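You operate a simulated robot arm through the tools that you are given. There is no shell and no other tool.

The job below is to be done with a simulated robot arm. You get a single attempt, and the scene is never put back.

JOB
Put things in order on the top of the side table. At the end: the teal paper cup stands where the clear almond tub stood; the white rice bag from the top of the side table stands on top of the black drip grid; the pink sponge is on the flat yellow box (marked "TOFFEE"); the clear almond tub stands where the white rice bag stood; whatever was shut is shut again. Leave all else as you found it, and nothing knocked over.

The check looks at the end state, three seconds after you hand in, the way a careful person would. Anything else that was tipped, shoved, dropped, spilled or broken makes it a failure.

ROBOT AND FRAMES
A 7-joint arm with a two-finger gripper, fixed in place. Base frame: the origin is on the floor under the middle of its stand, x ahead of it, y to its left, z up; the work surface is at about z = 750. Units: mm, degrees, N and s.
With the tool pointing down near the work surface it reaches from about 320 to 720 mm from the base axis. Its first joint turns from -66.0 to 66.0 degrees. Payload 2.45 kg.
The TCP is the grasp point between the finger pads, 26 mm short of the fingertips. In the tool frame z runs along the fingers and y along their closing line. The gripper opens to 96 mm; its body begins 69 mm behind the TCP.
Orientation is that of the tool frame in the base frame, as a unit quaternion [x, y, z, w]. With the fingers straight down and closing along the base's y, the tool's x points along the base's -x, its y along +y and its z along -z.

CONTROLS
- The arm moves only by the tool move_arm. Its argument "plan" is a list of rows, each a list of 7 numbers: the gripper command, from -1 (shut) to 1 (fully open), values between in proportion, then the shift along the base's x, y, z in units of 20 mm (1.0 is 20 mm), then the turn, a rotation vector about the base's x, y, z in units of 4 degrees (1.0 is 4 degrees). In form: [[grip, dx, dy, dz, ax, ay, az], ...]. A call has 1 to 20 rows; each row shifts and turns the commanded pose from where the row before left it. A call with a number of a shift or a turn outside -1 to 1 is refused whole. A row lasts 0.2 s, in which the tool goes at most 50 mm and 8.6 degrees; a call with a longer step from one row to the next is refused whole, and so is a gripper value outside its range. A pose out of reach is approached as far as the arm can. The call stops where the force on the tool passes 40 N (or 10 N more than at its start, if that is more) or the arm is blocked; 0.2 s more then pass. The fingers move at their own pace (about 50 mm/s each) and stop on an object; they squeeze with about 40 N. The grip force told is the motor's: it shows also when the fingers shut on nothing. Time passes only in rows, and 0.2 s behind the last, so rows that do not move let the fingers close. It gives the time, the measured TCP pose, the force on the tool (base axes), the opening and the grip force at its end, in the units of the frame above (readings bear some noise), with the torque about the TCP (base axes, N m) and any sound that the robot's microphone picked up.
- Cameras (640 x 400 px; columns grow to the right, rows downward): "scene" is fixed at [164.4, -401.8, 1406.7]; the picture's right is [0.73, -0.68, 0.00], its down [-0.49, -0.52, -0.70] and it looks along [0.48, 0.51, -0.72] (base axes); focal length 313 px, centre (320, 200). "wrist" rides on the gripper at [82, 3, -98] in the tool frame; the picture's right is [-0.04, 1.00, 0.00], its down [-0.73, -0.03, -0.68] and it looks along [-0.68, -0.03, 0.73] (tool axes); focal length 256 px, centre (320, 200). There is no depth. A picture from a camera that has moved, and an enlarged one, comes with that camera's place and axes in the base frame and with its lens.
- capture(camera): a new picture of that camera. It takes no simulated time.
- inspect(camera, box): a new picture of the part [left, top, right, bottom] of that camera's present view, enlarged. It takes no simulated time.
- close_job(): hands the job in; it is judged then, once.

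Nothing tells you positions but the pictures and the camera data. Unless the task says otherwise, let go and move clear before handing in.

The tools are called after "Call:" as name(argument=value, ...) on one line, values as JSON. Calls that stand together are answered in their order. move_arm: Moves the arm, as the interface text tells. Its arguments: {"type":"object","properties":{"plan":{"type":"array","items":{"type":"array","items":{"type":"number"}}}},"required":["plan"]} The other tools are called the same way: capture (camera) takes a picture; inspect (camera, box) takes an enlarged picture of a part of a camera's view; close_job () hands the job in.

At the start:

```text
time_s: 0.0
tcp_pos: [413.9, 60.0, 1038.2]
ee_rot: [-0.001, 1.0, 0.0, -0.001]
wrist_force: [-0.8, -0.1, 0.0]
torque: [0.03, 0.04, 0.01]
opening: 96.1
grasp_force: 0.1
```

scene: 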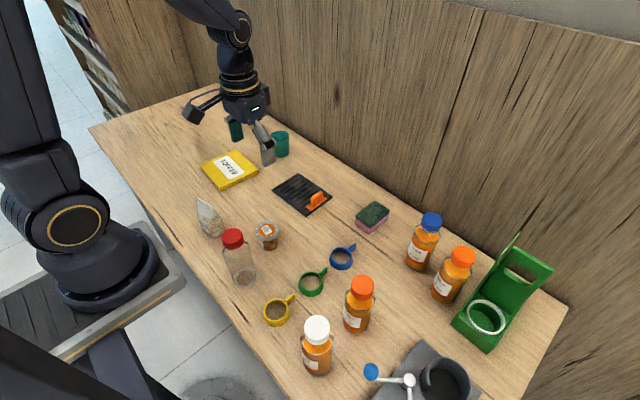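
wrist: 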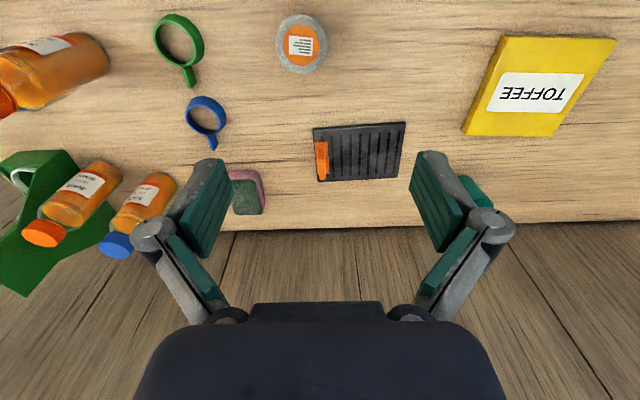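

I see a table with a yellow TOFFEE box, black drip grid with an orange thing on it, a teal cup, a small tub, a white bag, a sponge, and bottles. I'll take enlarged views before planning anything.

Call:
inspect(camera="scene", box=[180, 90, 340, 190])

Call:
inspect(camera="scene", box=[180, 180, 340, 280])

Call:
inspect(camera="scene", box=[260, 160, 420, 260])

Call:
inspect(camera="scene", box=[320, 200, 580, 400])

Call:
inspect(camera="wrist", box=[220, 0, 640, 260])

```text
4.00 times, centred on (260, 140) of scene
camera zoom: at [164.4, -401.8, 1406.7], right [0.73, -0.68, 0.0], down [-0.49, -0.52, -0.7], along [0.48, 0.51, -0.72], focal length 1252 px, centre (560, 440)
```

zoom: 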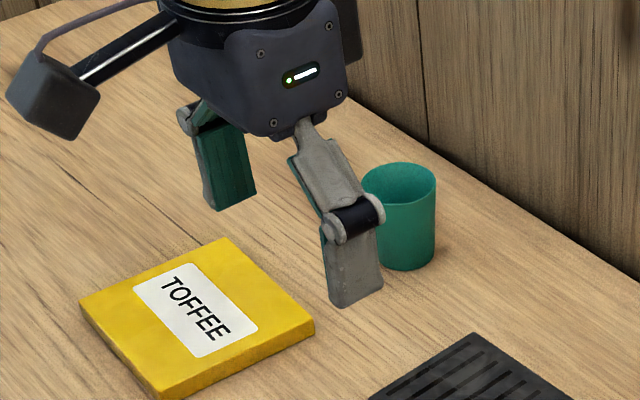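

```text
4.00 times, centred on (260, 230) of scene
camera zoom: at [164.4, -401.8, 1406.7], right [0.73, -0.68, 0.0], down [-0.49, -0.52, -0.7], along [0.48, 0.51, -0.72], focal length 1252 px, centre (560, 80)
```

zoom: 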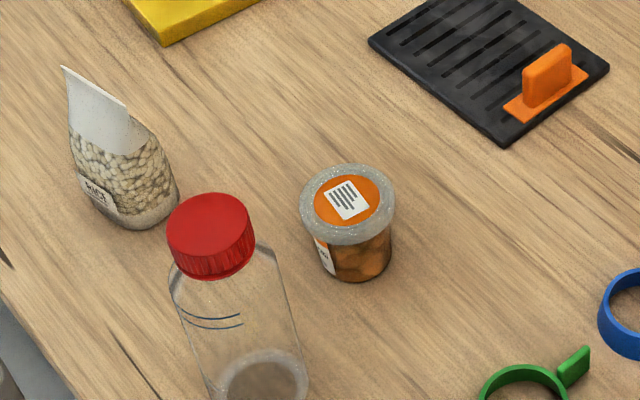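

```text
4.00 times, centred on (340, 210) of scene
camera zoom: at [164.4, -401.8, 1406.7], right [0.73, -0.68, 0.0], down [-0.49, -0.52, -0.7], along [0.48, 0.51, -0.72], focal length 1252 px, centre (240, 160)
```

zoom: 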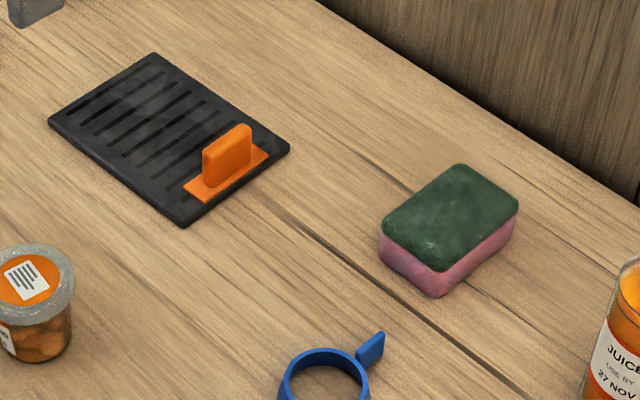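

```text
2.00 times, centred on (450, 300) of scene
camera zoom: at [164.4, -401.8, 1406.7], right [0.73, -0.68, 0.0], down [-0.49, -0.52, -0.7], along [0.48, 0.51, -0.72], focal length 626 px, centre (60, 0)
```

zoom: 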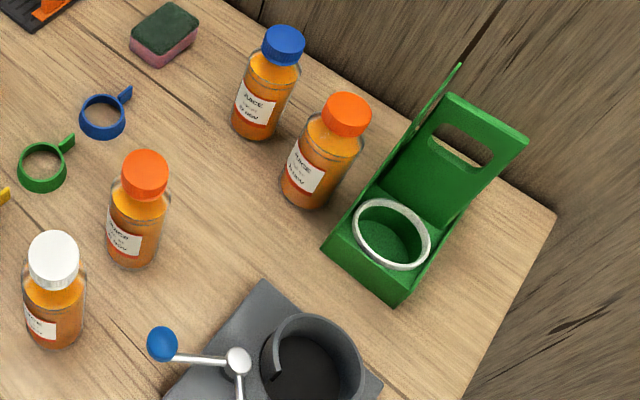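

```text
1.52 times, centred on (430, 130) of wrist
camera zoom: at [332.4, 64.4, 1135.7], right [0.04, 1.0, 0.0], down [0.73, -0.03, 0.68], along [0.68, -0.03, -0.73], focal length 390 px, centre (152, 307)
```

zoom: 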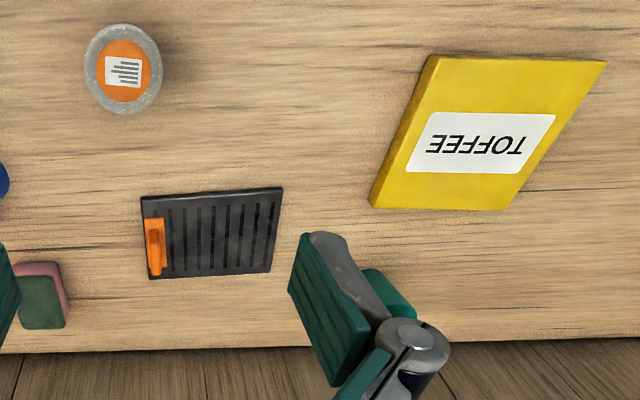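

The main positions come out at about: tub (399,39), drip grid x 523–629 / y 46–192, sponge (650,-87), TOFFEE box (473,350), cup (656,322) and rice bag (313,182). I'll go over the sponge first and look at it with the wrist camera.

Call:
move_arm(plan=[[1, 1, -0.6, -0.3, 0, 0, 0], [1, 1, -0.6, -0.3, 0, 0, 0], [1, 1, -0.6, -0.3, 0, 0, 0], [1, 1, -0.6, -0.3, 0, 0, 0], [1, 1, -0.6, -0.3, 0, 0, 0], [1, 1, -0.6, -0.3, 0, 0, 0], [1, 1, -0.6, -0.3, 0, 0, 0], [1, 1, -0.6, -0.3, 0, 0, 0], [1, 1, -0.6, -0.3, 0, 0, 0], [1, 1, -0.6, -0.3, 0, 0, 0], [1, 0.9, -0.7, -0.3, 0, 0, 0], [1, 0.9, -0.65, -0.3, 0, 0, 0]])

```text
time_s: 2.6
tcp_pos: [650.1, -86.9, 964.3]
ee_rot: [-0.001, 1.0, -0.001, 0.0]
wrist_force: [-0.7, -0.2, 0.5]
torque: [0.03, 0.0, 0.02]
opening: 96.3
grasp_force: 0.0
```

Call:
capture(camera="wrist")

Call:
capture(camera="scene")

```text
taken
camera wrist: at [570.1, -83.0, 1062.6], right [0.04, 1.0, 0.0], down [0.73, -0.03, 0.68], along [0.68, -0.03, -0.73], focal length 256 px, centre (320, 200)
```

wrist: 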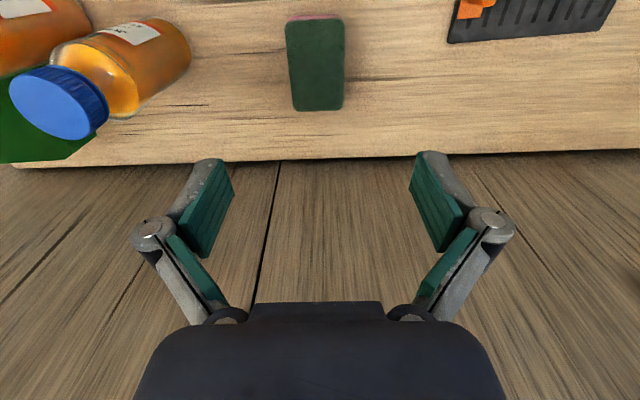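

```text
taken
```

scene: 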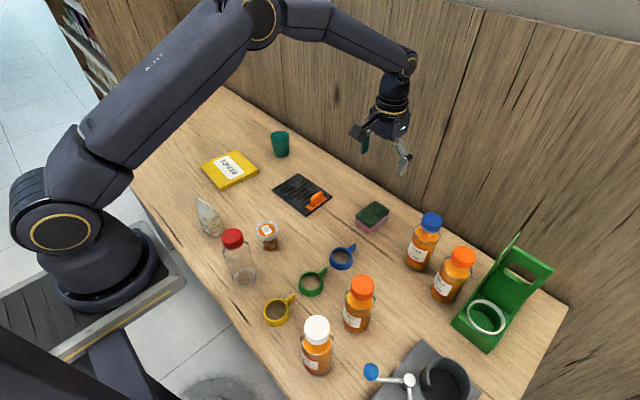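

The sponge top spans about x 609–692 and y -117…-63, so I'll centre on (651,-90). Then I'll descend straight down with the fingertips stopping about 5 mm above the table.

Call:
move_arm(plan=[[1, 0, -0.15, -1, 0, 0, 0], [1, 0, 0, -1, 0, 0, 0], [1, 0, 0, -1, 0, 0, 0], [1, 0, 0, -1, 0, 0, 0], [1, 0, 0, -1, 0, 0, 0], [1, 0, 0, -1, 0, 0, 0], [1, 0, 0, -1, 0, 0, 0], [1, 0, 0, -1, 0, 0, 0], [1, 0, 0, 0, 0, 0, 0]])

Call:
capture(camera="wrist")

Call:
inspect(camera="scene", box=[300, 140, 460, 240])

```text
time_s: 4.6
tcp_pos: [649.8, -90.3, 804.8]
ee_rot: [-0.001, 1.0, 0.0, 0.001]
wrist_force: [0.1, 0.2, -0.2]
torque: [-0.01, 0.0, 0.01]
opening: 96.0
grasp_force: 0.1
```

```text
taken
camera wrist: at [568.6, -85.9, 903.0], right [0.04, 1.0, 0.0], down [0.73, -0.03, 0.68], along [0.68, -0.03, -0.73], focal length 256 px, centre (320, 200)
```

wrist: 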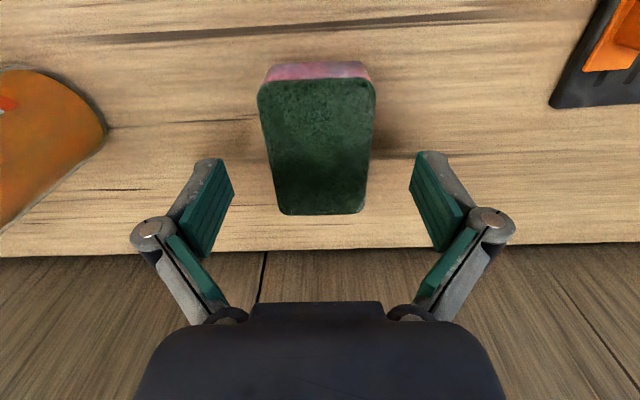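

```text
4.00 times, centred on (380, 190) of scene
camera zoom: at [164.4, -401.8, 1406.7], right [0.73, -0.68, 0.0], down [-0.49, -0.52, -0.7], along [0.48, 0.51, -0.72], focal length 1252 px, centre (80, 240)
```

zoom: 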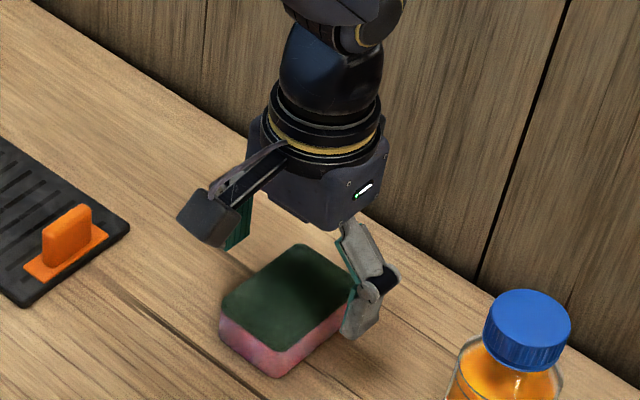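

The sponge sits centred between the fingers. I'll go down 24 mm and close.

Call:
move_arm(plan=[[1, 0, 0, -0.6, 0, 0, 0], [1, 0, 0, -0.6, 0, 0, 0], [1, 0, 0, 0, 0, 0, 0], [-1, 0, 0, 0, 0, 0, 0], [-1, 0, 0, 0, 0, 0, 0], [-1, 0, 0, 0, 0, 0, 0], [-1, 0, 0, 0, 0, 0, 0], [-1, 0, 0, 0, 0, 0, 0], [-1, 0, 0, 0, 0, 0, 0]])

```text
time_s: 6.6
tcp_pos: [649.9, -90.3, 782.1]
ee_rot: [0.0, 1.0, 0.0, 0.0]
wrist_force: [0.8, 0.7, 2.5]
torque: [-0.06, 0.03, 0.02]
opening: 53.3
grasp_force: 40.0
```

The sponge is held at 53 mm wide. I'll lift it and carry it toward the TOFFEE box.

Call:
move_arm(plan=[[-1, 0, 0, 0.5, 0, 0, 0], [-1, 0, 0, 1, 0, 0, 0], [-1, 0, 0, 1, 0, 0, 0], [-1, 0, 0, 1, 0, 0, 0], [-1, 0, 0, 1, 0, 0, 0], [-1, 0, 0, 1, 0, 0, 0], [-1, -0.4, 1, 0.5, 0, 0, 0], [-1, -0.4, 1, 0, 0, 0, 0], [-1, -0.4, 1, 0, 0, 0, 0], [-1, -0.4, 1, 0, 0, 0, 0], [-1, -0.4, 1, 0, 0, 0, 0], [-1, -0.4, 1, 0, 0, 0, 0], [-1, -0.4, 1, 0, 0, 0, 0], [-1, -0.4, 1, 0, 0, 0, 0], [-1, -0.4, 1, 0, 0, 0, 0], [-1, -0.4, 1, 0, 0, 0, 0], [-1, -0.4, 1, 0, 0, 0, 0], [-1, -0.4, 1, 0, 0, 0, 0]])

Call:
capture(camera="wrist")

Call:
capture(camera="scene")

```text
time_s: 10.4
tcp_pos: [554.1, 150.6, 901.5]
ee_rot: [0.001, 1.0, 0.0, 0.0]
wrist_force: [-0.6, 0.3, 0.3]
torque: [-0.03, 0.01, -0.02]
opening: 53.3
grasp_force: 39.9
```

```text
taken
camera wrist: at [471.5, 154.3, 1000.0], right [0.04, 1.0, 0.0], down [0.73, -0.03, 0.68], along [0.68, -0.03, -0.73], focal length 256 px, centre (320, 200)
```

wrist: 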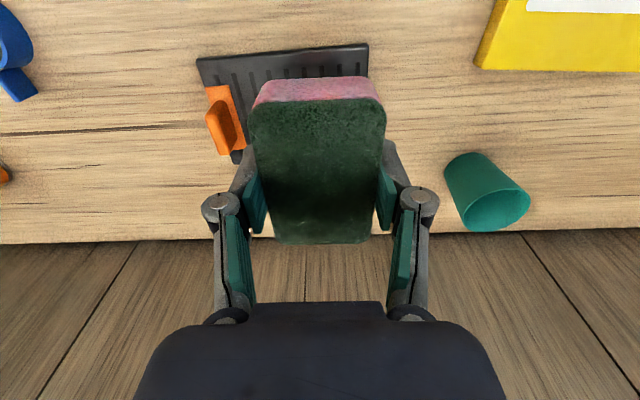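

```text
taken
```

scene: 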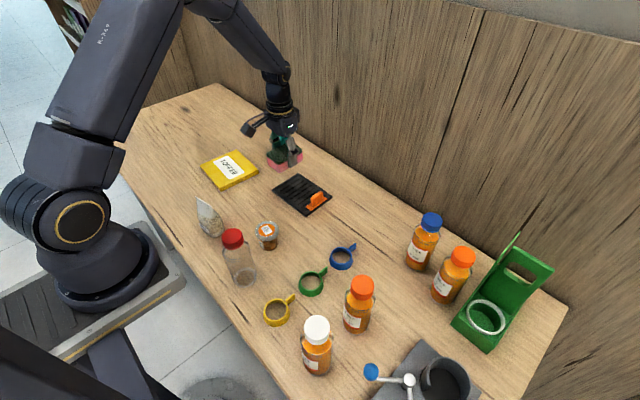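

The sponge is held firmly and everything else is undisturbed. I'll continue to above the box centre.

Call:
move_arm(plan=[[-1, -0.4, 1, 0, 0, 0, 0], [-1, -0.4, 1, 0, 0, 0, 0], [-1, -0.4, 1, 0, 0, 0, 0], [-1, -0.4, 1, 0, 0, 0, 0], [-1, -0.4, 1, 0, 0, 0, 0], [-1, -0.4, 1, 0, 0, 0, 0], [-1, -0.4, 1, 0, 0, 0, 0], [-1, -0.4, 1, 0, 0, 0, 0], [-1, -0.4, 1, 0, 0, 0, 0], [-1, -0.4, 0.9, 0, 0, 0, 0], [-1, 0, 0, 0, 0, 0, 0]])

Call:
capture(camera="wrist")

Call:
inspect(camera="scene", box=[150, 80, 310, 180])

```text
time_s: 12.8
tcp_pos: [474.4, 346.5, 901.6]
ee_rot: [0.0, 1.0, 0.0, 0.0]
wrist_force: [-0.7, 0.2, 0.1]
torque: [0.04, -0.01, 0.02]
opening: 53.4
grasp_force: 39.8
```

```text
taken
camera wrist: at [393.3, 351.3, 998.8], right [0.04, 1.0, 0.0], down [0.73, -0.03, 0.68], along [0.68, -0.03, -0.73], focal length 256 px, centre (320, 200)
```

wrist: 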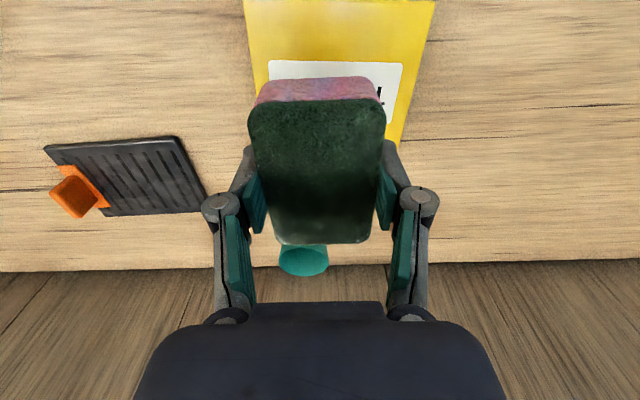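

```text
4.00 times, centred on (230, 130) of scene
camera zoom: at [164.4, -401.8, 1406.7], right [0.73, -0.68, 0.0], down [-0.49, -0.52, -0.7], along [0.48, 0.51, -0.72], focal length 1252 px, centre (680, 480)
```

zoom: 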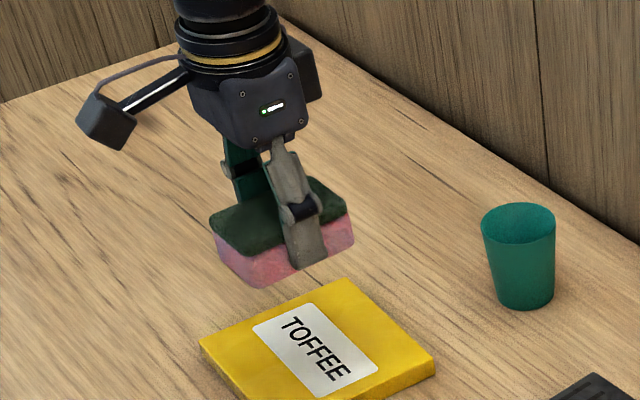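

Three views put the box centre near (477,356). I'll shift there and come down to just above it.

Call:
move_arm(plan=[[-1, 0.15, 0.45, -0.8, 0, 0, 0], [-1, 0, 0, -0.8, 0, 0, 0], [-1, 0, 0, -0.8, 0, 0, 0], [-1, 0, 0, -0.8, 0, 0, 0], [-1, 0, 0, -0.7, 0, 0, 0], [-1, 0, 0, -0.3, 0, 0, 0], [-1, 0, 0, 0, 0, 0, 0]])

Call:
inspect(camera="scene", box=[150, 100, 310, 200])

Call:
capture(camera="wrist")

```text
time_s: 14.4
tcp_pos: [478.0, 358.1, 818.7]
ee_rot: [-0.001, 1.0, 0.0, 0.001]
wrist_force: [0.1, -0.5, -0.1]
torque: [0.01, 0.01, 0.01]
opening: 53.4
grasp_force: 40.3
```

```text
4.00 times, centred on (230, 150) of scene
camera zoom: at [164.4, -401.8, 1406.7], right [0.73, -0.68, 0.0], down [-0.49, -0.52, -0.7], along [0.48, 0.51, -0.72], focal length 1252 px, centre (680, 400)
```

zoom: 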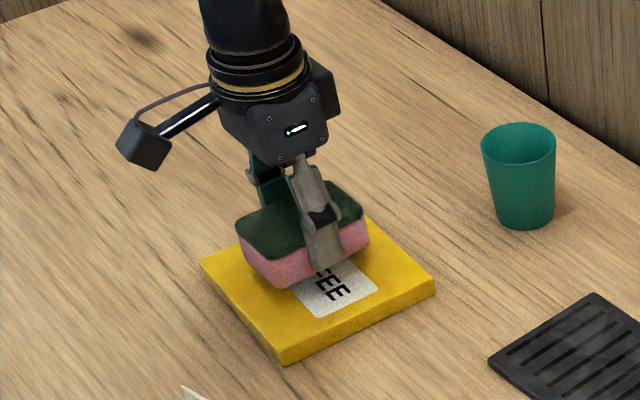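

```text
taken
camera wrist: at [396.2, 361.8, 916.3], right [0.04, 1.0, 0.0], down [0.73, -0.03, 0.68], along [0.68, -0.03, -0.73], focal length 256 px, centre (320, 200)
```

wrist: 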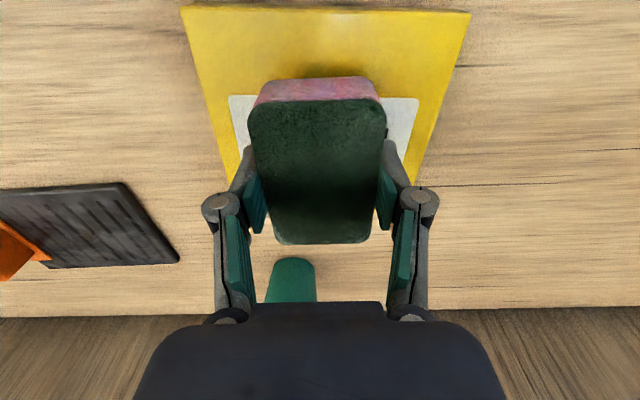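

The sponge is just above the box and well inside its outline. I'll lower in small steps and watch the force.

Call:
move_arm(plan=[[-1, 0, 0, -0.2, 0, 0, 0], [-1, 0, 0, -0.2, 0, 0, 0], [-1, 0, 0, 0, 0, 0, 0]])

```text
time_s: 15.2
tcp_pos: [477.0, 358.5, 810.1]
ee_rot: [0.0, 1.0, 0.0, 0.0]
wrist_force: [0.8, -0.3, -0.4]
torque: [0.02, 0.0, 0.01]
opening: 53.2
grasp_force: 40.3
```

Call:
move_arm(plan=[[-1, 0, 0, -0.15, 0, 0, 0], [-1, 0, 0, 0, 0, 0, 0]])

Call:
inspect(camera="scene", box=[190, 130, 270, 180])

```text
time_s: 15.8
tcp_pos: [476.5, 358.8, 806.8]
ee_rot: [0.0, 1.0, 0.0, 0.0]
wrist_force: [-0.5, 0.6, -0.2]
torque: [-0.02, 0.0, -0.02]
opening: 53.2
grasp_force: 40.0
```

```text
8.00 times, centred on (230, 155) of scene
camera zoom: at [164.4, -401.8, 1406.7], right [0.73, -0.68, 0.0], down [-0.49, -0.52, -0.7], along [0.48, 0.51, -0.72], focal length 2505 px, centre (1040, 560)
```

zoom: 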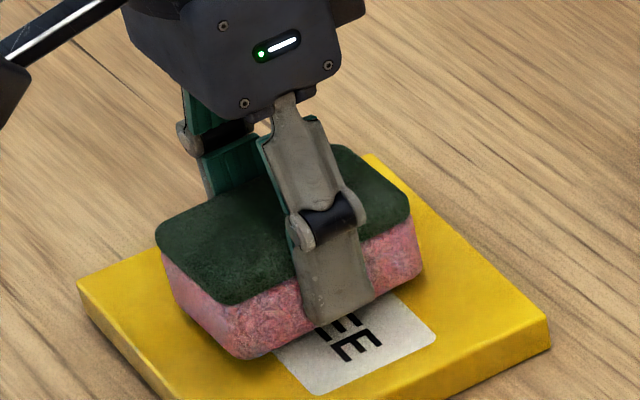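

Call:
move_arm(plan=[[-1, 0, 0, -0.15, 0, 0, 0], [-1, 0, 0, 0, 0, 0, 0]])

```text
time_s: 16.4
tcp_pos: [477.2, 356.6, 804.8]
ee_rot: [0.0, 1.0, 0.0, 0.0]
wrist_force: [0.4, 0.3, -1.3]
torque: [-0.01, 0.02, -0.03]
opening: 53.3
grasp_force: 40.0
```

Call:
move_arm(plan=[[-1, 0, 0, -0.1, 0, 0, 0], [-1, 0, 0, 0, 0, 0, 0]])

```text
time_s: 17.0
tcp_pos: [476.4, 358.2, 802.0]
ee_rot: [0.0, 1.0, 0.0, -0.001]
wrist_force: [0.0, 0.4, -0.6]
torque: [0.0, -0.01, -0.01]
opening: 53.1
grasp_force: 40.3
```

Call:
move_arm(plan=[[-1, 0, 0, -0.1, 0, 0, 0], [-1, 0, 0, 0, 0, 0, 0]])

Call:
inspect(camera="scene", box=[190, 130, 270, 180])

```text
time_s: 17.6
tcp_pos: [477.0, 358.2, 799.1]
ee_rot: [0.001, 1.0, 0.0, 0.001]
wrist_force: [0.3, -0.1, -0.6]
torque: [0.0, 0.01, 0.02]
opening: 53.4
grasp_force: 39.7
```

```text
8.00 times, centred on (230, 155) of scene
camera zoom: at [164.4, -401.8, 1406.7], right [0.73, -0.68, 0.0], down [-0.49, -0.52, -0.7], along [0.48, 0.51, -0.72], focal length 2505 px, centre (1040, 560)
```

zoom: 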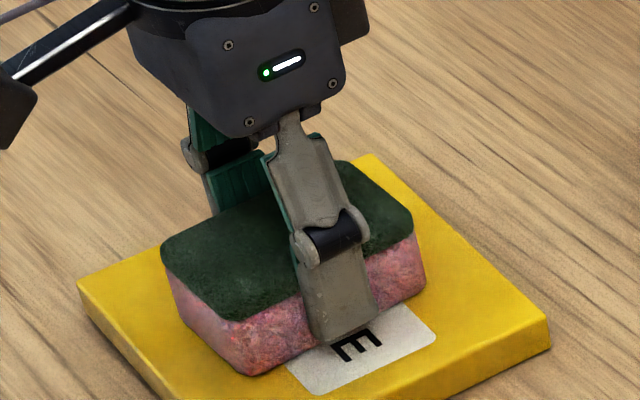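

Call:
move_arm(plan=[[-1, 0, 0, -0.1, 0, 0, 0], [-1, 0, 0, 0, 0, 0, 0]])

```text
time_s: 18.2
tcp_pos: [477.4, 358.1, 797.8]
ee_rot: [0.0, 1.0, 0.0, 0.001]
wrist_force: [-3.7, -3.5, 17.0]
torque: [-0.18, 0.16, 0.03]
opening: 53.7
grasp_force: 39.5
```

That's contact, with the sponge resting on the box. I'll back off 1 mm, release and rise.

Call:
move_arm(plan=[[-1, 0, 0, 0.05, 0, 0, 0], [0.2, 0, 0, 0, 0, 0, 0], [0.6, 0, 0, 0, 0, 0, 0], [0.8, 0, 0, 0, 0, 0, 0], [0.8, 0, 0, 0, 0, 0, 0], [0.8, 0, 0, 0.5, 0, 0, 0], [0.8, 0, 0, 1, 0, 0, 0], [0.8, 0, 0, 1, 0, 0, 0], [0.8, 0, 0, 1, 0, 0, 0], [0.8, 0, 0, 1, 0, 0, 0]])

Call:
capture(camera="scene")

Call:
capture(camera="wrist")

```text
time_s: 20.4
tcp_pos: [477.7, 359.1, 889.1]
ee_rot: [0.0, 1.0, 0.0, 0.0]
wrist_force: [-0.7, 0.0, 0.4]
torque: [0.03, -0.01, -0.02]
opening: 86.3
grasp_force: 0.1
```

```text
taken
```

scene: 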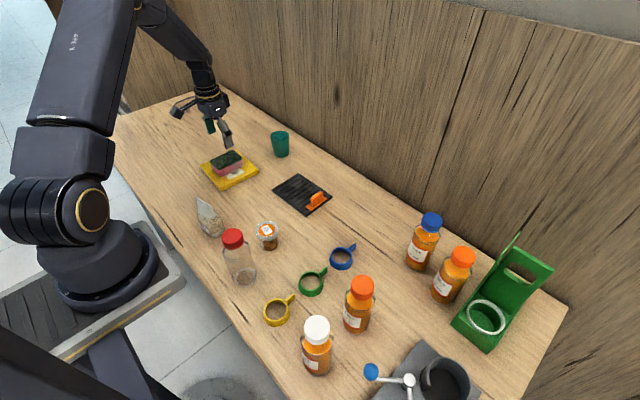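

```text
taken
camera wrist: at [395.7, 362.2, 987.1], right [0.04, 1.0, 0.0], down [0.73, -0.03, 0.68], along [0.68, -0.03, -0.73], focal length 256 px, centre (320, 200)
```

wrist: 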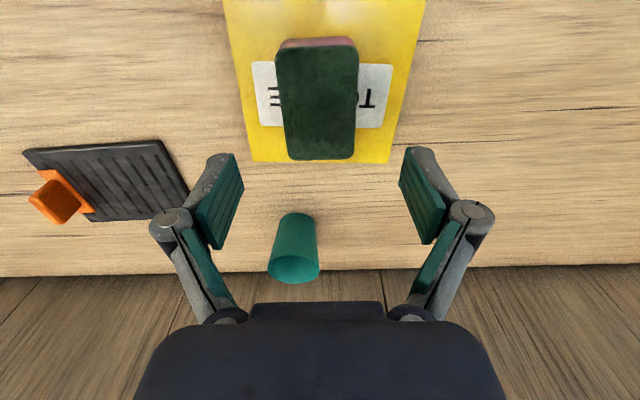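

The sponge is on the box and nothing else has moved. Next is the rice bag at about (313,182), starting with a wrist view of it.

Call:
move_arm(plan=[[0.8, 0, 0, 1, 0, 0, 0], [0.8, -0.5, -0.8, 1, 0, 0, 0], [0.8, -0.6, -0.9, 1, 0, 0, 0], [0.8, -0.6, -0.9, 0.6, 0, 0, 0], [0.8, -0.6, -0.9, 0, 0, 0, 0], [0.8, -0.6, -0.9, 0, 0, 0, 0], [0.8, -0.6, -0.9, 0, 0, 0, 0], [0.8, -0.6, -0.9, 0, 0, 0, 0], [0.8, -0.6, -0.9, 0, 0, 0, 0], [0.8, -0.6, -0.9, 0, 0, 0, 0], [0.8, -0.6, -0.85, 0, 0, 0, 0]])

Call:
capture(camera="wrist")

Call:
capture(camera="scene")

```text
time_s: 22.8
tcp_pos: [358.9, 179.9, 959.4]
ee_rot: [-0.001, 1.0, 0.0, 0.0]
wrist_force: [0.1, 0.3, -0.1]
torque: [0.03, 0.01, -0.02]
opening: 86.3
grasp_force: 0.1
```

```text
taken
camera wrist: at [276.5, 183.7, 1058.0], right [0.04, 1.0, 0.0], down [0.73, -0.03, 0.68], along [0.68, -0.03, -0.73], focal length 256 px, centre (320, 200)
```

wrist: 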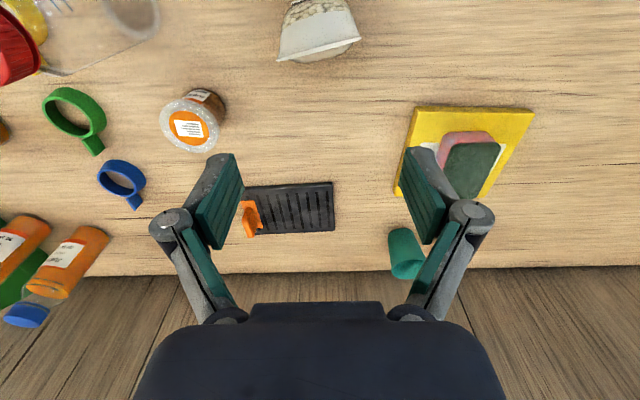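

```text
taken
```

scene: 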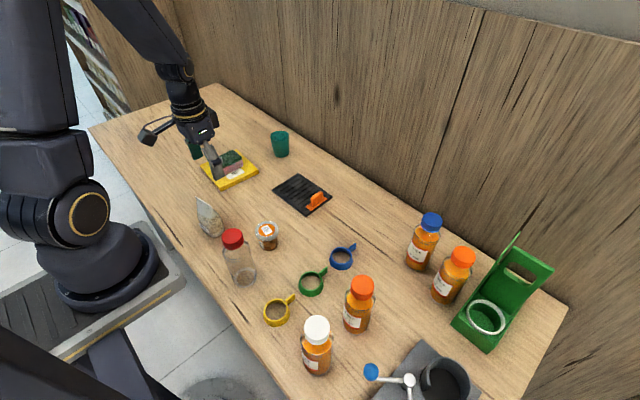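

The bag is only partly in view. I'll turn the tool +90° about z, which puts the camera on its -y side and the fingers closing along x, and shift to view it from the side.

Call:
move_arm(plan=[[0.8, 0, -0.2, 0.5, 0, 0, 1], [0.8, 0, -0.2, 0.5, 0, 0, 1], [0.8, 0, -0.2, 0.2, 0, 0, 1], [0.8, 0, -0.2, 0, 0, 0, 1], [0.8, 0, -0.2, 0, 0, 0, 1], [0.8, 0, -0.2, 0, 0, 0, 1], [0.8, 0, -0.2, 0, 0, 0, 1], [0.8, 0, -0.2, 0, 0, 0, 1], [0.8, 0, -0.2, 0, 0, 0, 1], [0.8, 0, -0.2, 0, 0, 0, 1], [0.8, 0, -0.2, 0, 0, 0, 1], [0.8, 0, -0.2, 0, 0, 0, 1], [0.8, 0, -0.2, 0, 0, 0, 1], [0.8, 0, -0.2, 0, 0, 0, 1], [0.8, 0, -0.2, 0, 0, 0, 1], [0.8, 0, -0.2, 0, 0, 0, 1], [0.8, 0, -0.2, 0, 0, 0, 1], [0.8, 0, -0.2, 0, 0, 0, 1], [0.8, 0, -0.2, 0, 0, 0, 1], [0.8, 0, -0.2, 0, 0, 0, 1]])

Call:
capture(camera="wrist")

```text
time_s: 27.0
tcp_pos: [358.1, 100.6, 985.8]
ee_rot: [-0.643, 0.766, 0.0, 0.0]
wrist_force: [0.5, 0.5, -0.1]
torque: [0.01, -0.02, 0.02]
opening: 86.4
grasp_force: 0.1
```

```text
taken
camera wrist: at [341.3, 21.4, 1082.8], right [-0.98, 0.21, 0.0], down [0.16, 0.72, 0.68], along [0.14, 0.66, -0.73], focal length 256 px, centre (320, 200)
```

wrist: 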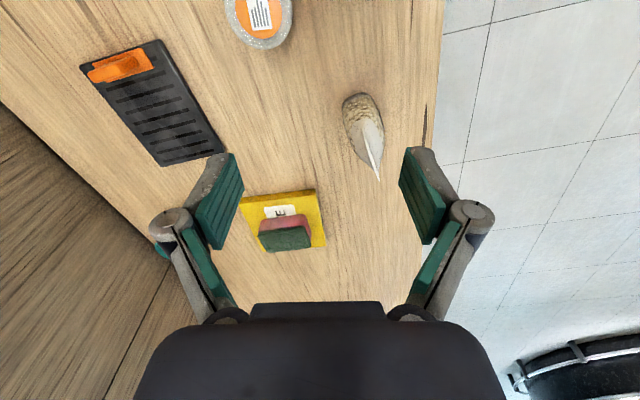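

Call:
inspect(camera="wrist", box=[310, 80, 410, 200])

Call:
inspect(camera="scene", box=[180, 185, 260, 245])

```text
3.33 times, centred on (360, 140) of wrist
camera zoom: at [341.3, 21.4, 1082.8], right [-0.98, 0.21, 0.0], down [0.16, 0.72, 0.68], along [0.14, 0.66, -0.73], focal length 853 px, centre (187, 400)
```

zoom: 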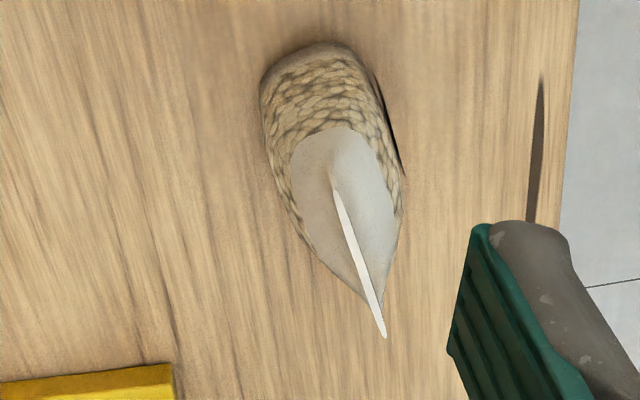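

```text
6.67 times, centred on (220, 215) of scene
camera zoom: at [164.4, -401.8, 1406.7], right [0.73, -0.68, 0.0], down [-0.49, -0.52, -0.7], along [0.48, 0.51, -0.72], focal length 2088 px, centre (987, 100)
```

zoom: 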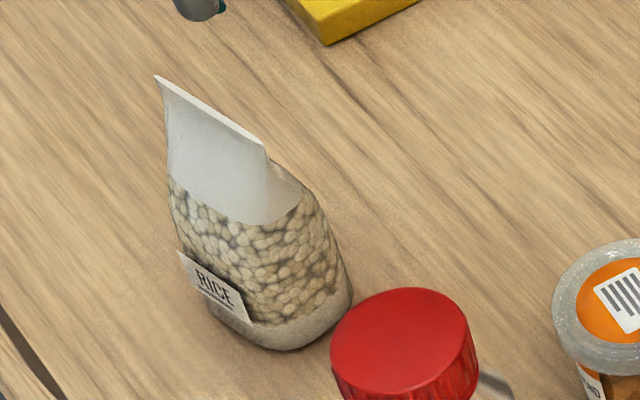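

The bag is a stand-up pouch centred near (318,179). Its thin top edge runs about 11° off the y axis and tops out at z ≈ 856. I'll turn the tool 21.5° more so it closes square across the bag, then go above it.

Call:
move_arm(plan=[[0.8, -0.333, 0.662, 0, 0, 0, 0.9], [0.8, -0.333, 0.662, 0, 0, 0, 0.9], [0.8, -0.333, 0.662, 0, 0, 0, 0.9], [0.8, -0.333, 0.662, 0, 0, 0, 0.9], [0.8, -0.333, 0.662, 0, 0, 0, 0.9], [0.8, -0.333, 0.662, 0, 0, 0, 0.9], [0.8, 0, 0, -1, 0, 0, 0], [0.8, 0, 0, -1, 0, 0, 0], [0.8, 0, 0, -1, 0, 0, 0], [0.8, 0, 0, -1, 0, 0, 0], [0.8, 0, 0, -0.5, 0, 0, 0], [0.8, 0, 0, 0, 0, 0, 0]])

Call:
capture(camera="wrist")

Call:
inspect(camera="scene", box=[160, 145, 280, 245])

```text
time_s: 29.6
tcp_pos: [319.5, 181.7, 895.3]
ee_rot: [0.774, -0.633, 0.0, 0.0]
wrist_force: [0.7, -0.1, -0.7]
torque: [0.03, -0.04, -0.02]
opening: 86.5
grasp_force: 0.1
```

```text
taken
camera wrist: at [332.3, 101.0, 992.7], right [-0.99, -0.16, 0.0], down [-0.12, 0.72, 0.68], along [-0.11, 0.67, -0.73], focal length 256 px, centre (320, 200)
```

wrist: 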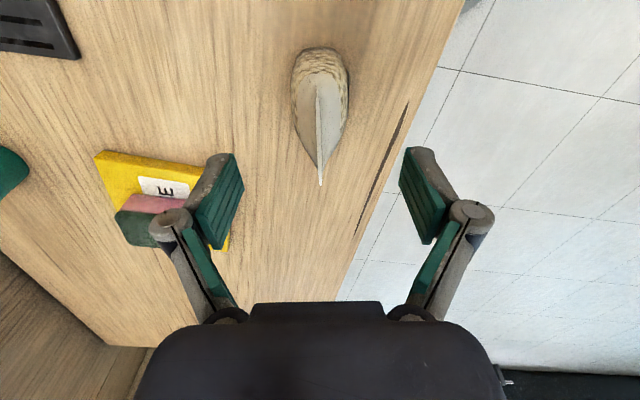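

```text
4.00 times, centred on (220, 195) of scene
camera zoom: at [164.4, -401.8, 1406.7], right [0.73, -0.68, 0.0], down [-0.49, -0.52, -0.7], along [0.48, 0.51, -0.72], focal length 1252 px, centre (720, 220)
```

zoom: 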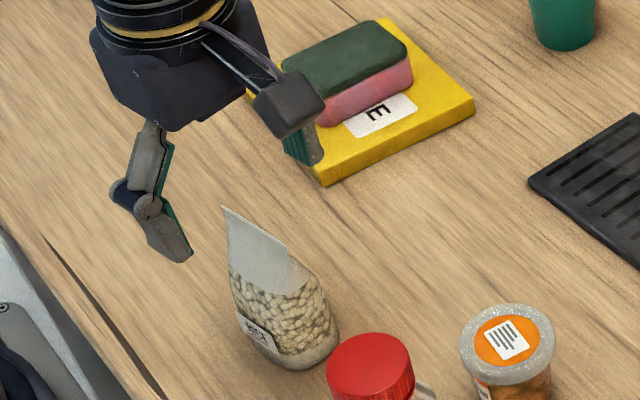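

The bag's edge is lined up with the gripper's mid-plane. I'll descend to z ≈ 795, which leaves the bag top just below the palm.

Call:
move_arm(plan=[[0.8, 0, -0.05, -1, 0, 0, 0], [0.8, 0, -0.05, -1, 0, 0, 0], [0.8, 0, 0, -1, 0, 0, 0], [0.8, 0, 0, -1, 0, 0, 0], [0.8, 0, 0, -0.7, 0, 0, 0], [0.8, 0, 0, -0.25, 0, 0, 0], [0.8, 0, 0, 0, 0, 0, 0]])

Call:
capture(camera="wrist")

Call:
inspect(camera="scene", box=[140, 155, 300, 255])

```text
time_s: 31.2
tcp_pos: [319.2, 178.5, 794.6]
ee_rot: [0.775, -0.632, 0.0, 0.0]
wrist_force: [0.6, 1.2, -0.2]
torque: [-0.01, 0.0, -0.04]
opening: 86.5
grasp_force: 0.1
```

```text
taken
camera wrist: at [332.5, 98.2, 893.6], right [-0.99, -0.16, 0.0], down [-0.12, 0.72, 0.68], along [-0.11, 0.67, -0.73], focal length 256 px, centre (320, 200)
```

wrist: 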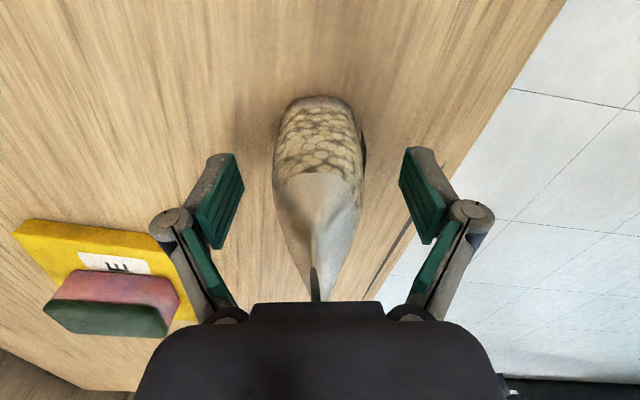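

```text
4.00 times, centred on (220, 205) of scene
camera zoom: at [164.4, -401.8, 1406.7], right [0.73, -0.68, 0.0], down [-0.49, -0.52, -0.7], along [0.48, 0.51, -0.72], focal length 1252 px, centre (720, 180)
```

zoom: 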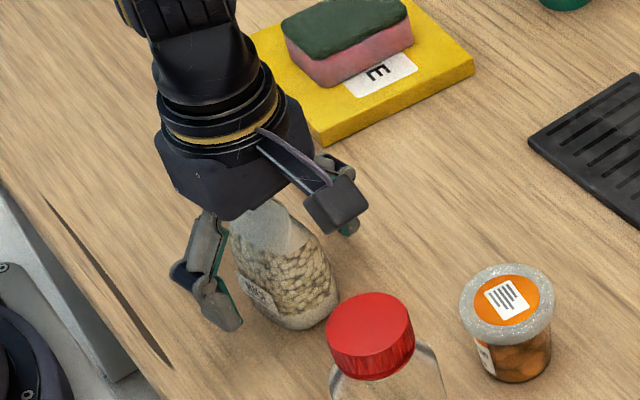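

The bag is between the fingers with its base centred near (319.5,178), which is the spot for the tub later. Closing now.

Call:
move_arm(plan=[[0.3, 0, 0, 0, 0, 0, 0], [0.1, 0, 0, 0, 0, 0, 0], [-0.1, 0, 0, 0, 0, 0, 0], [-0.3, 0, 0, 0, 0, 0, 0], [-1, 0, 0, 0, 0, 0, 0], [-1, 0, 0, 0, 0, 0, 0], [-1, 0, 0, 0, 0, 0, 0], [-1, 0, 0, 0, 0, 0, 0], [-1, 0, 0, 0, 0, 0, 0]])

Call:
capture(camera="wrist")

Call:
inspect(camera="scene", box=[140, 155, 300, 255])

```text
time_s: 33.2
tcp_pos: [319.3, 178.9, 796.1]
ee_rot: [0.775, -0.632, 0.0, 0.0]
wrist_force: [0.3, -0.7, 6.4]
torque: [0.03, 0.0, -0.01]
opening: 42.8
grasp_force: 39.8
```

```text
taken
camera wrist: at [332.5, 98.2, 893.8], right [-0.99, -0.16, 0.0], down [-0.12, 0.72, 0.68], along [-0.11, 0.67, -0.73], focal length 256 px, centre (320, 200)
```

wrist: 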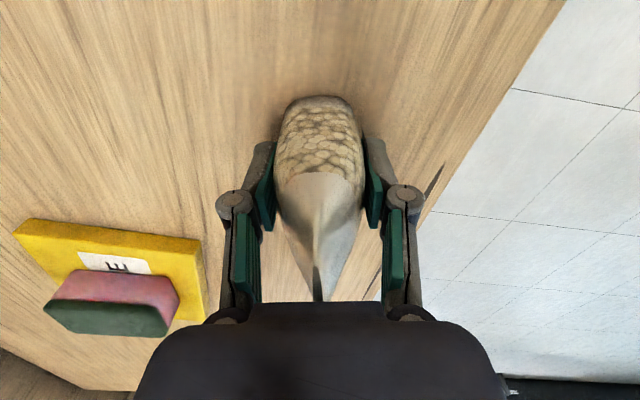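

```text
4.00 times, centred on (220, 205) of scene
camera zoom: at [164.4, -401.8, 1406.7], right [0.73, -0.68, 0.0], down [-0.49, -0.52, -0.7], along [0.48, 0.51, -0.72], focal length 1252 px, centre (720, 180)
```

zoom: 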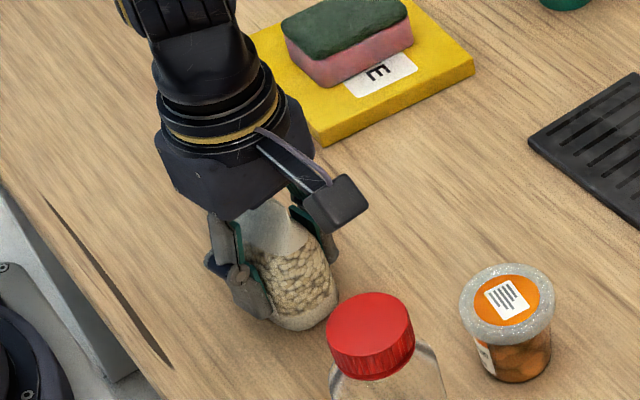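

Gripped at 42.8 mm. I'll lift gently and check that it doesn't slip.

Call:
move_arm(plan=[[-1, 0, 0, 0.25, 0, 0, 0], [-1, 0, 0, 0.5, 0, 0, 0], [-1, 0, 0, 0.5, 0, 0, 0], [-1, 0, 0, 0.75, 0, 0, 0], [-1, 0, 0, 0, 0, 0, 0], [-1, 0, 0, 0, 0, 0, 0]])

Call:
capture(camera="wrist")

Call:
inspect(camera="scene", box=[140, 155, 300, 255])

```text
time_s: 34.6
tcp_pos: [319.1, 178.2, 835.4]
ee_rot: [0.775, -0.632, 0.0, 0.0]
wrist_force: [0.3, 0.2, -0.8]
torque: [0.0, -0.02, -0.03]
opening: 42.7
grasp_force: 39.7
```

```text
taken
camera wrist: at [331.6, 97.6, 933.6], right [-0.99, -0.16, 0.0], down [-0.12, 0.72, 0.68], along [-0.11, 0.67, -0.73], focal length 256 px, centre (320, 200)
```

wrist: 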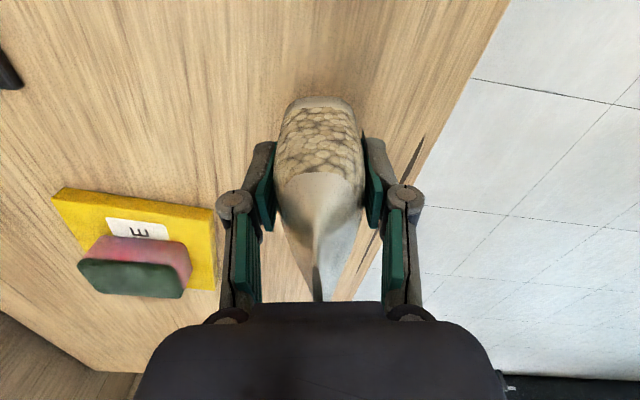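

```text
4.00 times, centred on (220, 205) of scene
camera zoom: at [164.4, -401.8, 1406.7], right [0.73, -0.68, 0.0], down [-0.49, -0.52, -0.7], along [0.48, 0.51, -0.72], focal length 1252 px, centre (720, 180)
```

zoom: 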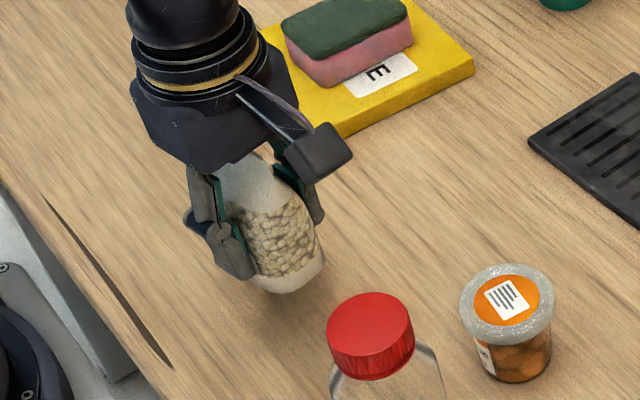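

The bag is held firmly and hanging level. I'll carry it to above the free part of the drip grid, at about (576,133), clear of the orange handle.

Call:
move_arm(plan=[[-1, 0, 0, 0.8, 0, 0, 0], [-1, 0, 0, 1, 0, 0, 0], [-1, 0.5, -0.1, 1, 0, 0, 0], [-1, 0.95, -0.17, 0.7, 0, 0, 0], [-1, 0.95, -0.17, 0, 0, 0, 0], [-1, 0.95, -0.17, 0, 0, 0, 0], [-1, 0.95, -0.17, 0, 0, 0, 0], [-1, 0.95, -0.17, 0, 0, 0, 0], [-1, 0.95, -0.17, 0, 0, 0, 0], [-1, 0.95, -0.17, 0, 0, 0, 0], [-1, 0.95, -0.17, 0, 0, 0, 0], [-1, 0.95, -0.17, 0, 0, 0, 0], [-1, 0.95, -0.17, 0, 0, 0, 0], [-1, 0.95, -0.17, 0, 0, 0, 0], [-1, 0.95, -0.17, 0, 0, 0, 0], [-1, 0.95, -0.17, 0, 0, 0, 0], [-1, 0.9, -0.1, 0, 0, 0, 0], [-1, 0, 0, 0, 0, 0, 0]])

Call:
capture(camera="wrist")

Call:
inspect(camera="scene", box=[220, 100, 380, 220])

```text
time_s: 38.4
tcp_pos: [595.7, 129.5, 905.2]
ee_rot: [0.775, -0.632, 0.001, 0.001]
wrist_force: [0.0, 0.9, -0.5]
torque: [0.02, 0.0, -0.01]
opening: 42.8
grasp_force: 39.9
```

```text
taken
camera wrist: at [607.5, 48.7, 1003.9], right [-0.99, -0.16, 0.0], down [-0.12, 0.72, 0.68], along [-0.11, 0.67, -0.73], focal length 256 px, centre (320, 200)
```

wrist: 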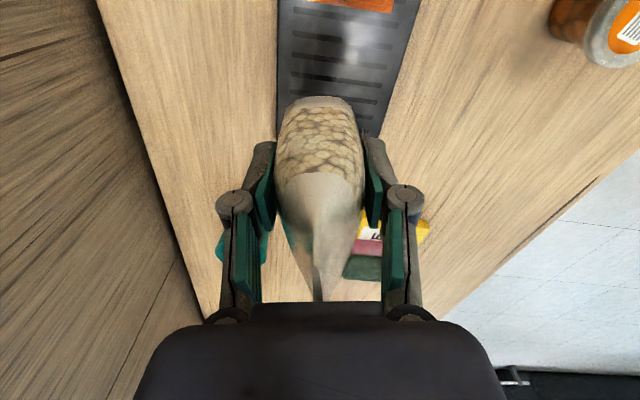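

```text
3.33 times, centred on (300, 160) of scene
camera zoom: at [164.4, -401.8, 1406.7], right [0.73, -0.68, 0.0], down [-0.49, -0.52, -0.7], along [0.48, 0.51, -0.72], focal length 1044 px, centre (387, 333)
```

zoom: 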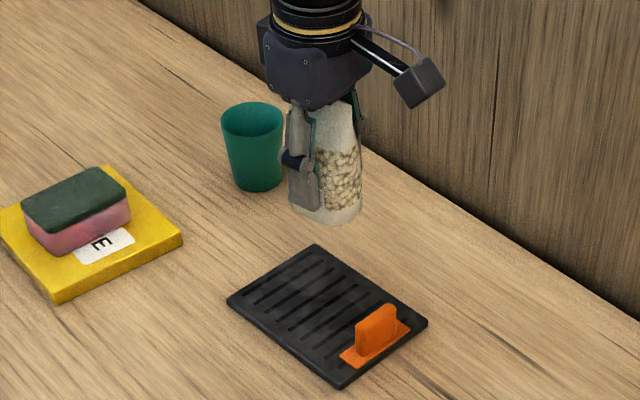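

Call:
inspect(camera="wrist", box=[220, 0, 440, 160])

```text
2.50 times, centred on (330, 80) of wrist
camera zoom: at [607.5, 48.7, 1003.9], right [-0.99, -0.16, 0.0], down [-0.12, 0.72, 0.68], along [-0.11, 0.67, -0.73], focal length 640 px, centre (295, 500)
```

zoom: 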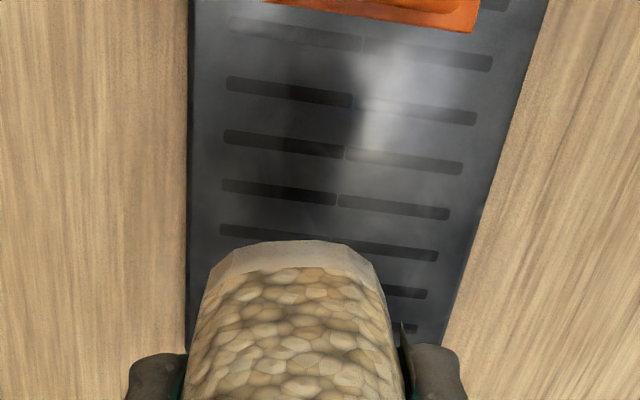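

The grid spans about x 526–630 and the orange plate ends at y ≈ 70, so I'll centre the bag at (578,132). First I'll come down to about 1 cm above contact.

Call:
move_arm(plan=[[-1, -0.88, 0.13, 0, 0, 0, 0], [-1, 0, 0, -0.8, 0, 0, 0], [-1, 0, 0, -0.8, 0, 0, 0], [-1, 0, 0, -0.8, 0, 0, 0], [-1, 0, 0, -0.8, 0, 0, 0], [-1, 0, 0, -0.8, 0, 0, 0], [-1, 0, 0, -0.3, 0, 0, 0], [-1, 0, 0, 0, 0, 0, 0]])

Call:
inspect(camera="scene", box=[240, 130, 360, 220])

Call:
capture(camera="wrist")

```text
time_s: 40.2
tcp_pos: [576.2, 132.0, 820.9]
ee_rot: [0.775, -0.632, 0.0, 0.001]
wrist_force: [0.2, 0.3, -1.8]
torque: [0.02, -0.03, 0.02]
opening: 42.6
grasp_force: 39.9
```

```text
4.44 times, centred on (300, 175) of scene
camera zoom: at [164.4, -401.8, 1406.7], right [0.73, -0.68, 0.0], down [-0.49, -0.52, -0.7], along [0.48, 0.51, -0.72], focal length 1392 px, centre (409, 311)
```

zoom: 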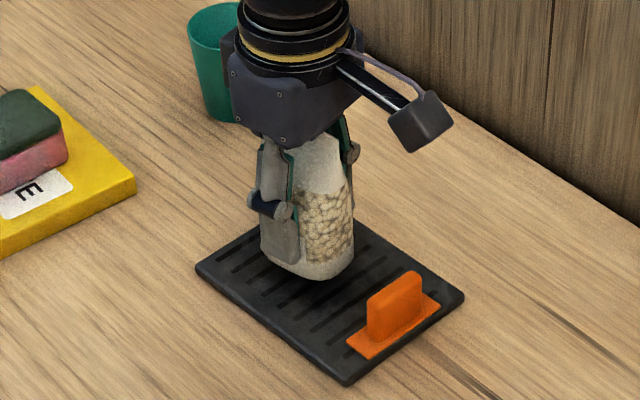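

```text
taken
camera wrist: at [588.9, 52.2, 918.1], right [-0.99, -0.16, 0.0], down [-0.12, 0.72, 0.68], along [-0.11, 0.67, -0.73], focal length 256 px, centre (320, 200)
```

wrist: 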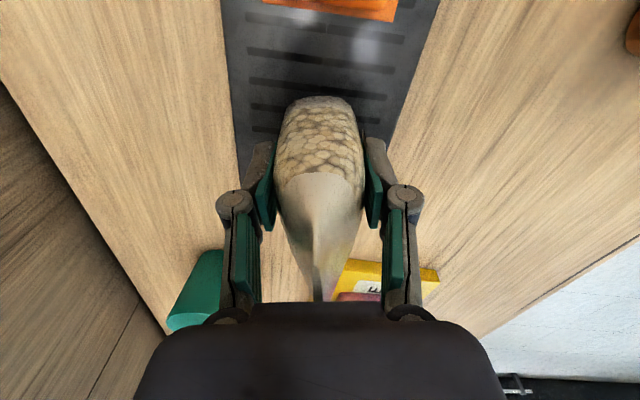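

Call:
move_arm(plan=[[-1, 0, 0, -0.3, 0, 0, 0], [-1, 0, 0, -0.15, 0, 0, 0], [-1, 0, 0, 0, 0, 0, 0]])

```text
time_s: 41.0
tcp_pos: [577.0, 133.1, 810.9]
ee_rot: [0.774, -0.633, 0.0, 0.0]
wrist_force: [-0.2, -0.1, -0.4]
torque: [0.0, 0.0, 0.04]
opening: 42.9
grasp_force: 39.9
```

Call:
move_arm(plan=[[-1, 0, 0, -0.12, 0, 0, 0], [-1, 0, 0, -0.08, 0, 0, 0], [-1, 0, 0, 0, 0, 0, 0]])

Call:
inspect(camera="scene", box=[270, 150, 350, 220])

```text
time_s: 41.8
tcp_pos: [577.2, 133.7, 806.2]
ee_rot: [0.775, -0.632, 0.001, 0.0]
wrist_force: [-0.2, 0.0, -0.6]
torque: [0.02, -0.01, 0.0]
opening: 42.8
grasp_force: 39.9
```

```text
5.71 times, centred on (310, 185) of scene
camera zoom: at [164.4, -401.8, 1406.7], right [0.73, -0.68, 0.0], down [-0.49, -0.52, -0.7], along [0.48, 0.51, -0.72], focal length 1789 px, centre (377, 286)
```

zoom: 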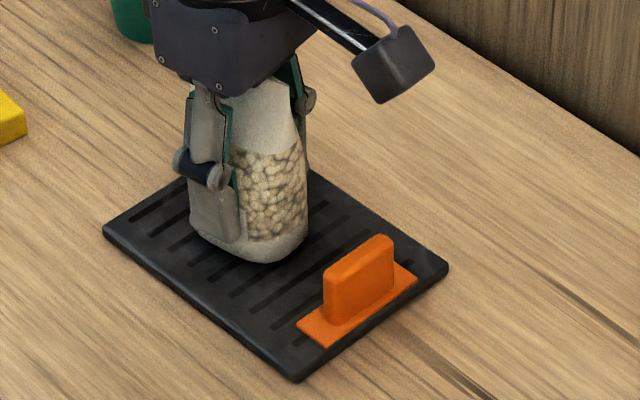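

Call:
move_arm(plan=[[-1, 0, 0, -0.1, 0, 0, 0], [-1, 0, 0, 0, 0, 0, 0]])

```text
time_s: 42.4
tcp_pos: [575.4, 132.8, 804.7]
ee_rot: [0.775, -0.632, 0.001, -0.001]
wrist_force: [0.5, -0.9, 2.9]
torque: [0.0, 0.04, -0.01]
opening: 42.9
grasp_force: 40.2
```

Call:
move_arm(plan=[[-1, 0, 0, -0.06, 0, 0, 0], [-1, 0, 0, 0, 0, 0, 0]])

```text
time_s: 43.0
tcp_pos: [575.8, 133.0, 805.2]
ee_rot: [0.775, -0.632, 0.001, -0.001]
wrist_force: [-2.4, -2.2, 22.9]
torque: [-0.05, 0.23, 0.03]
opening: 42.7
grasp_force: 39.6
```

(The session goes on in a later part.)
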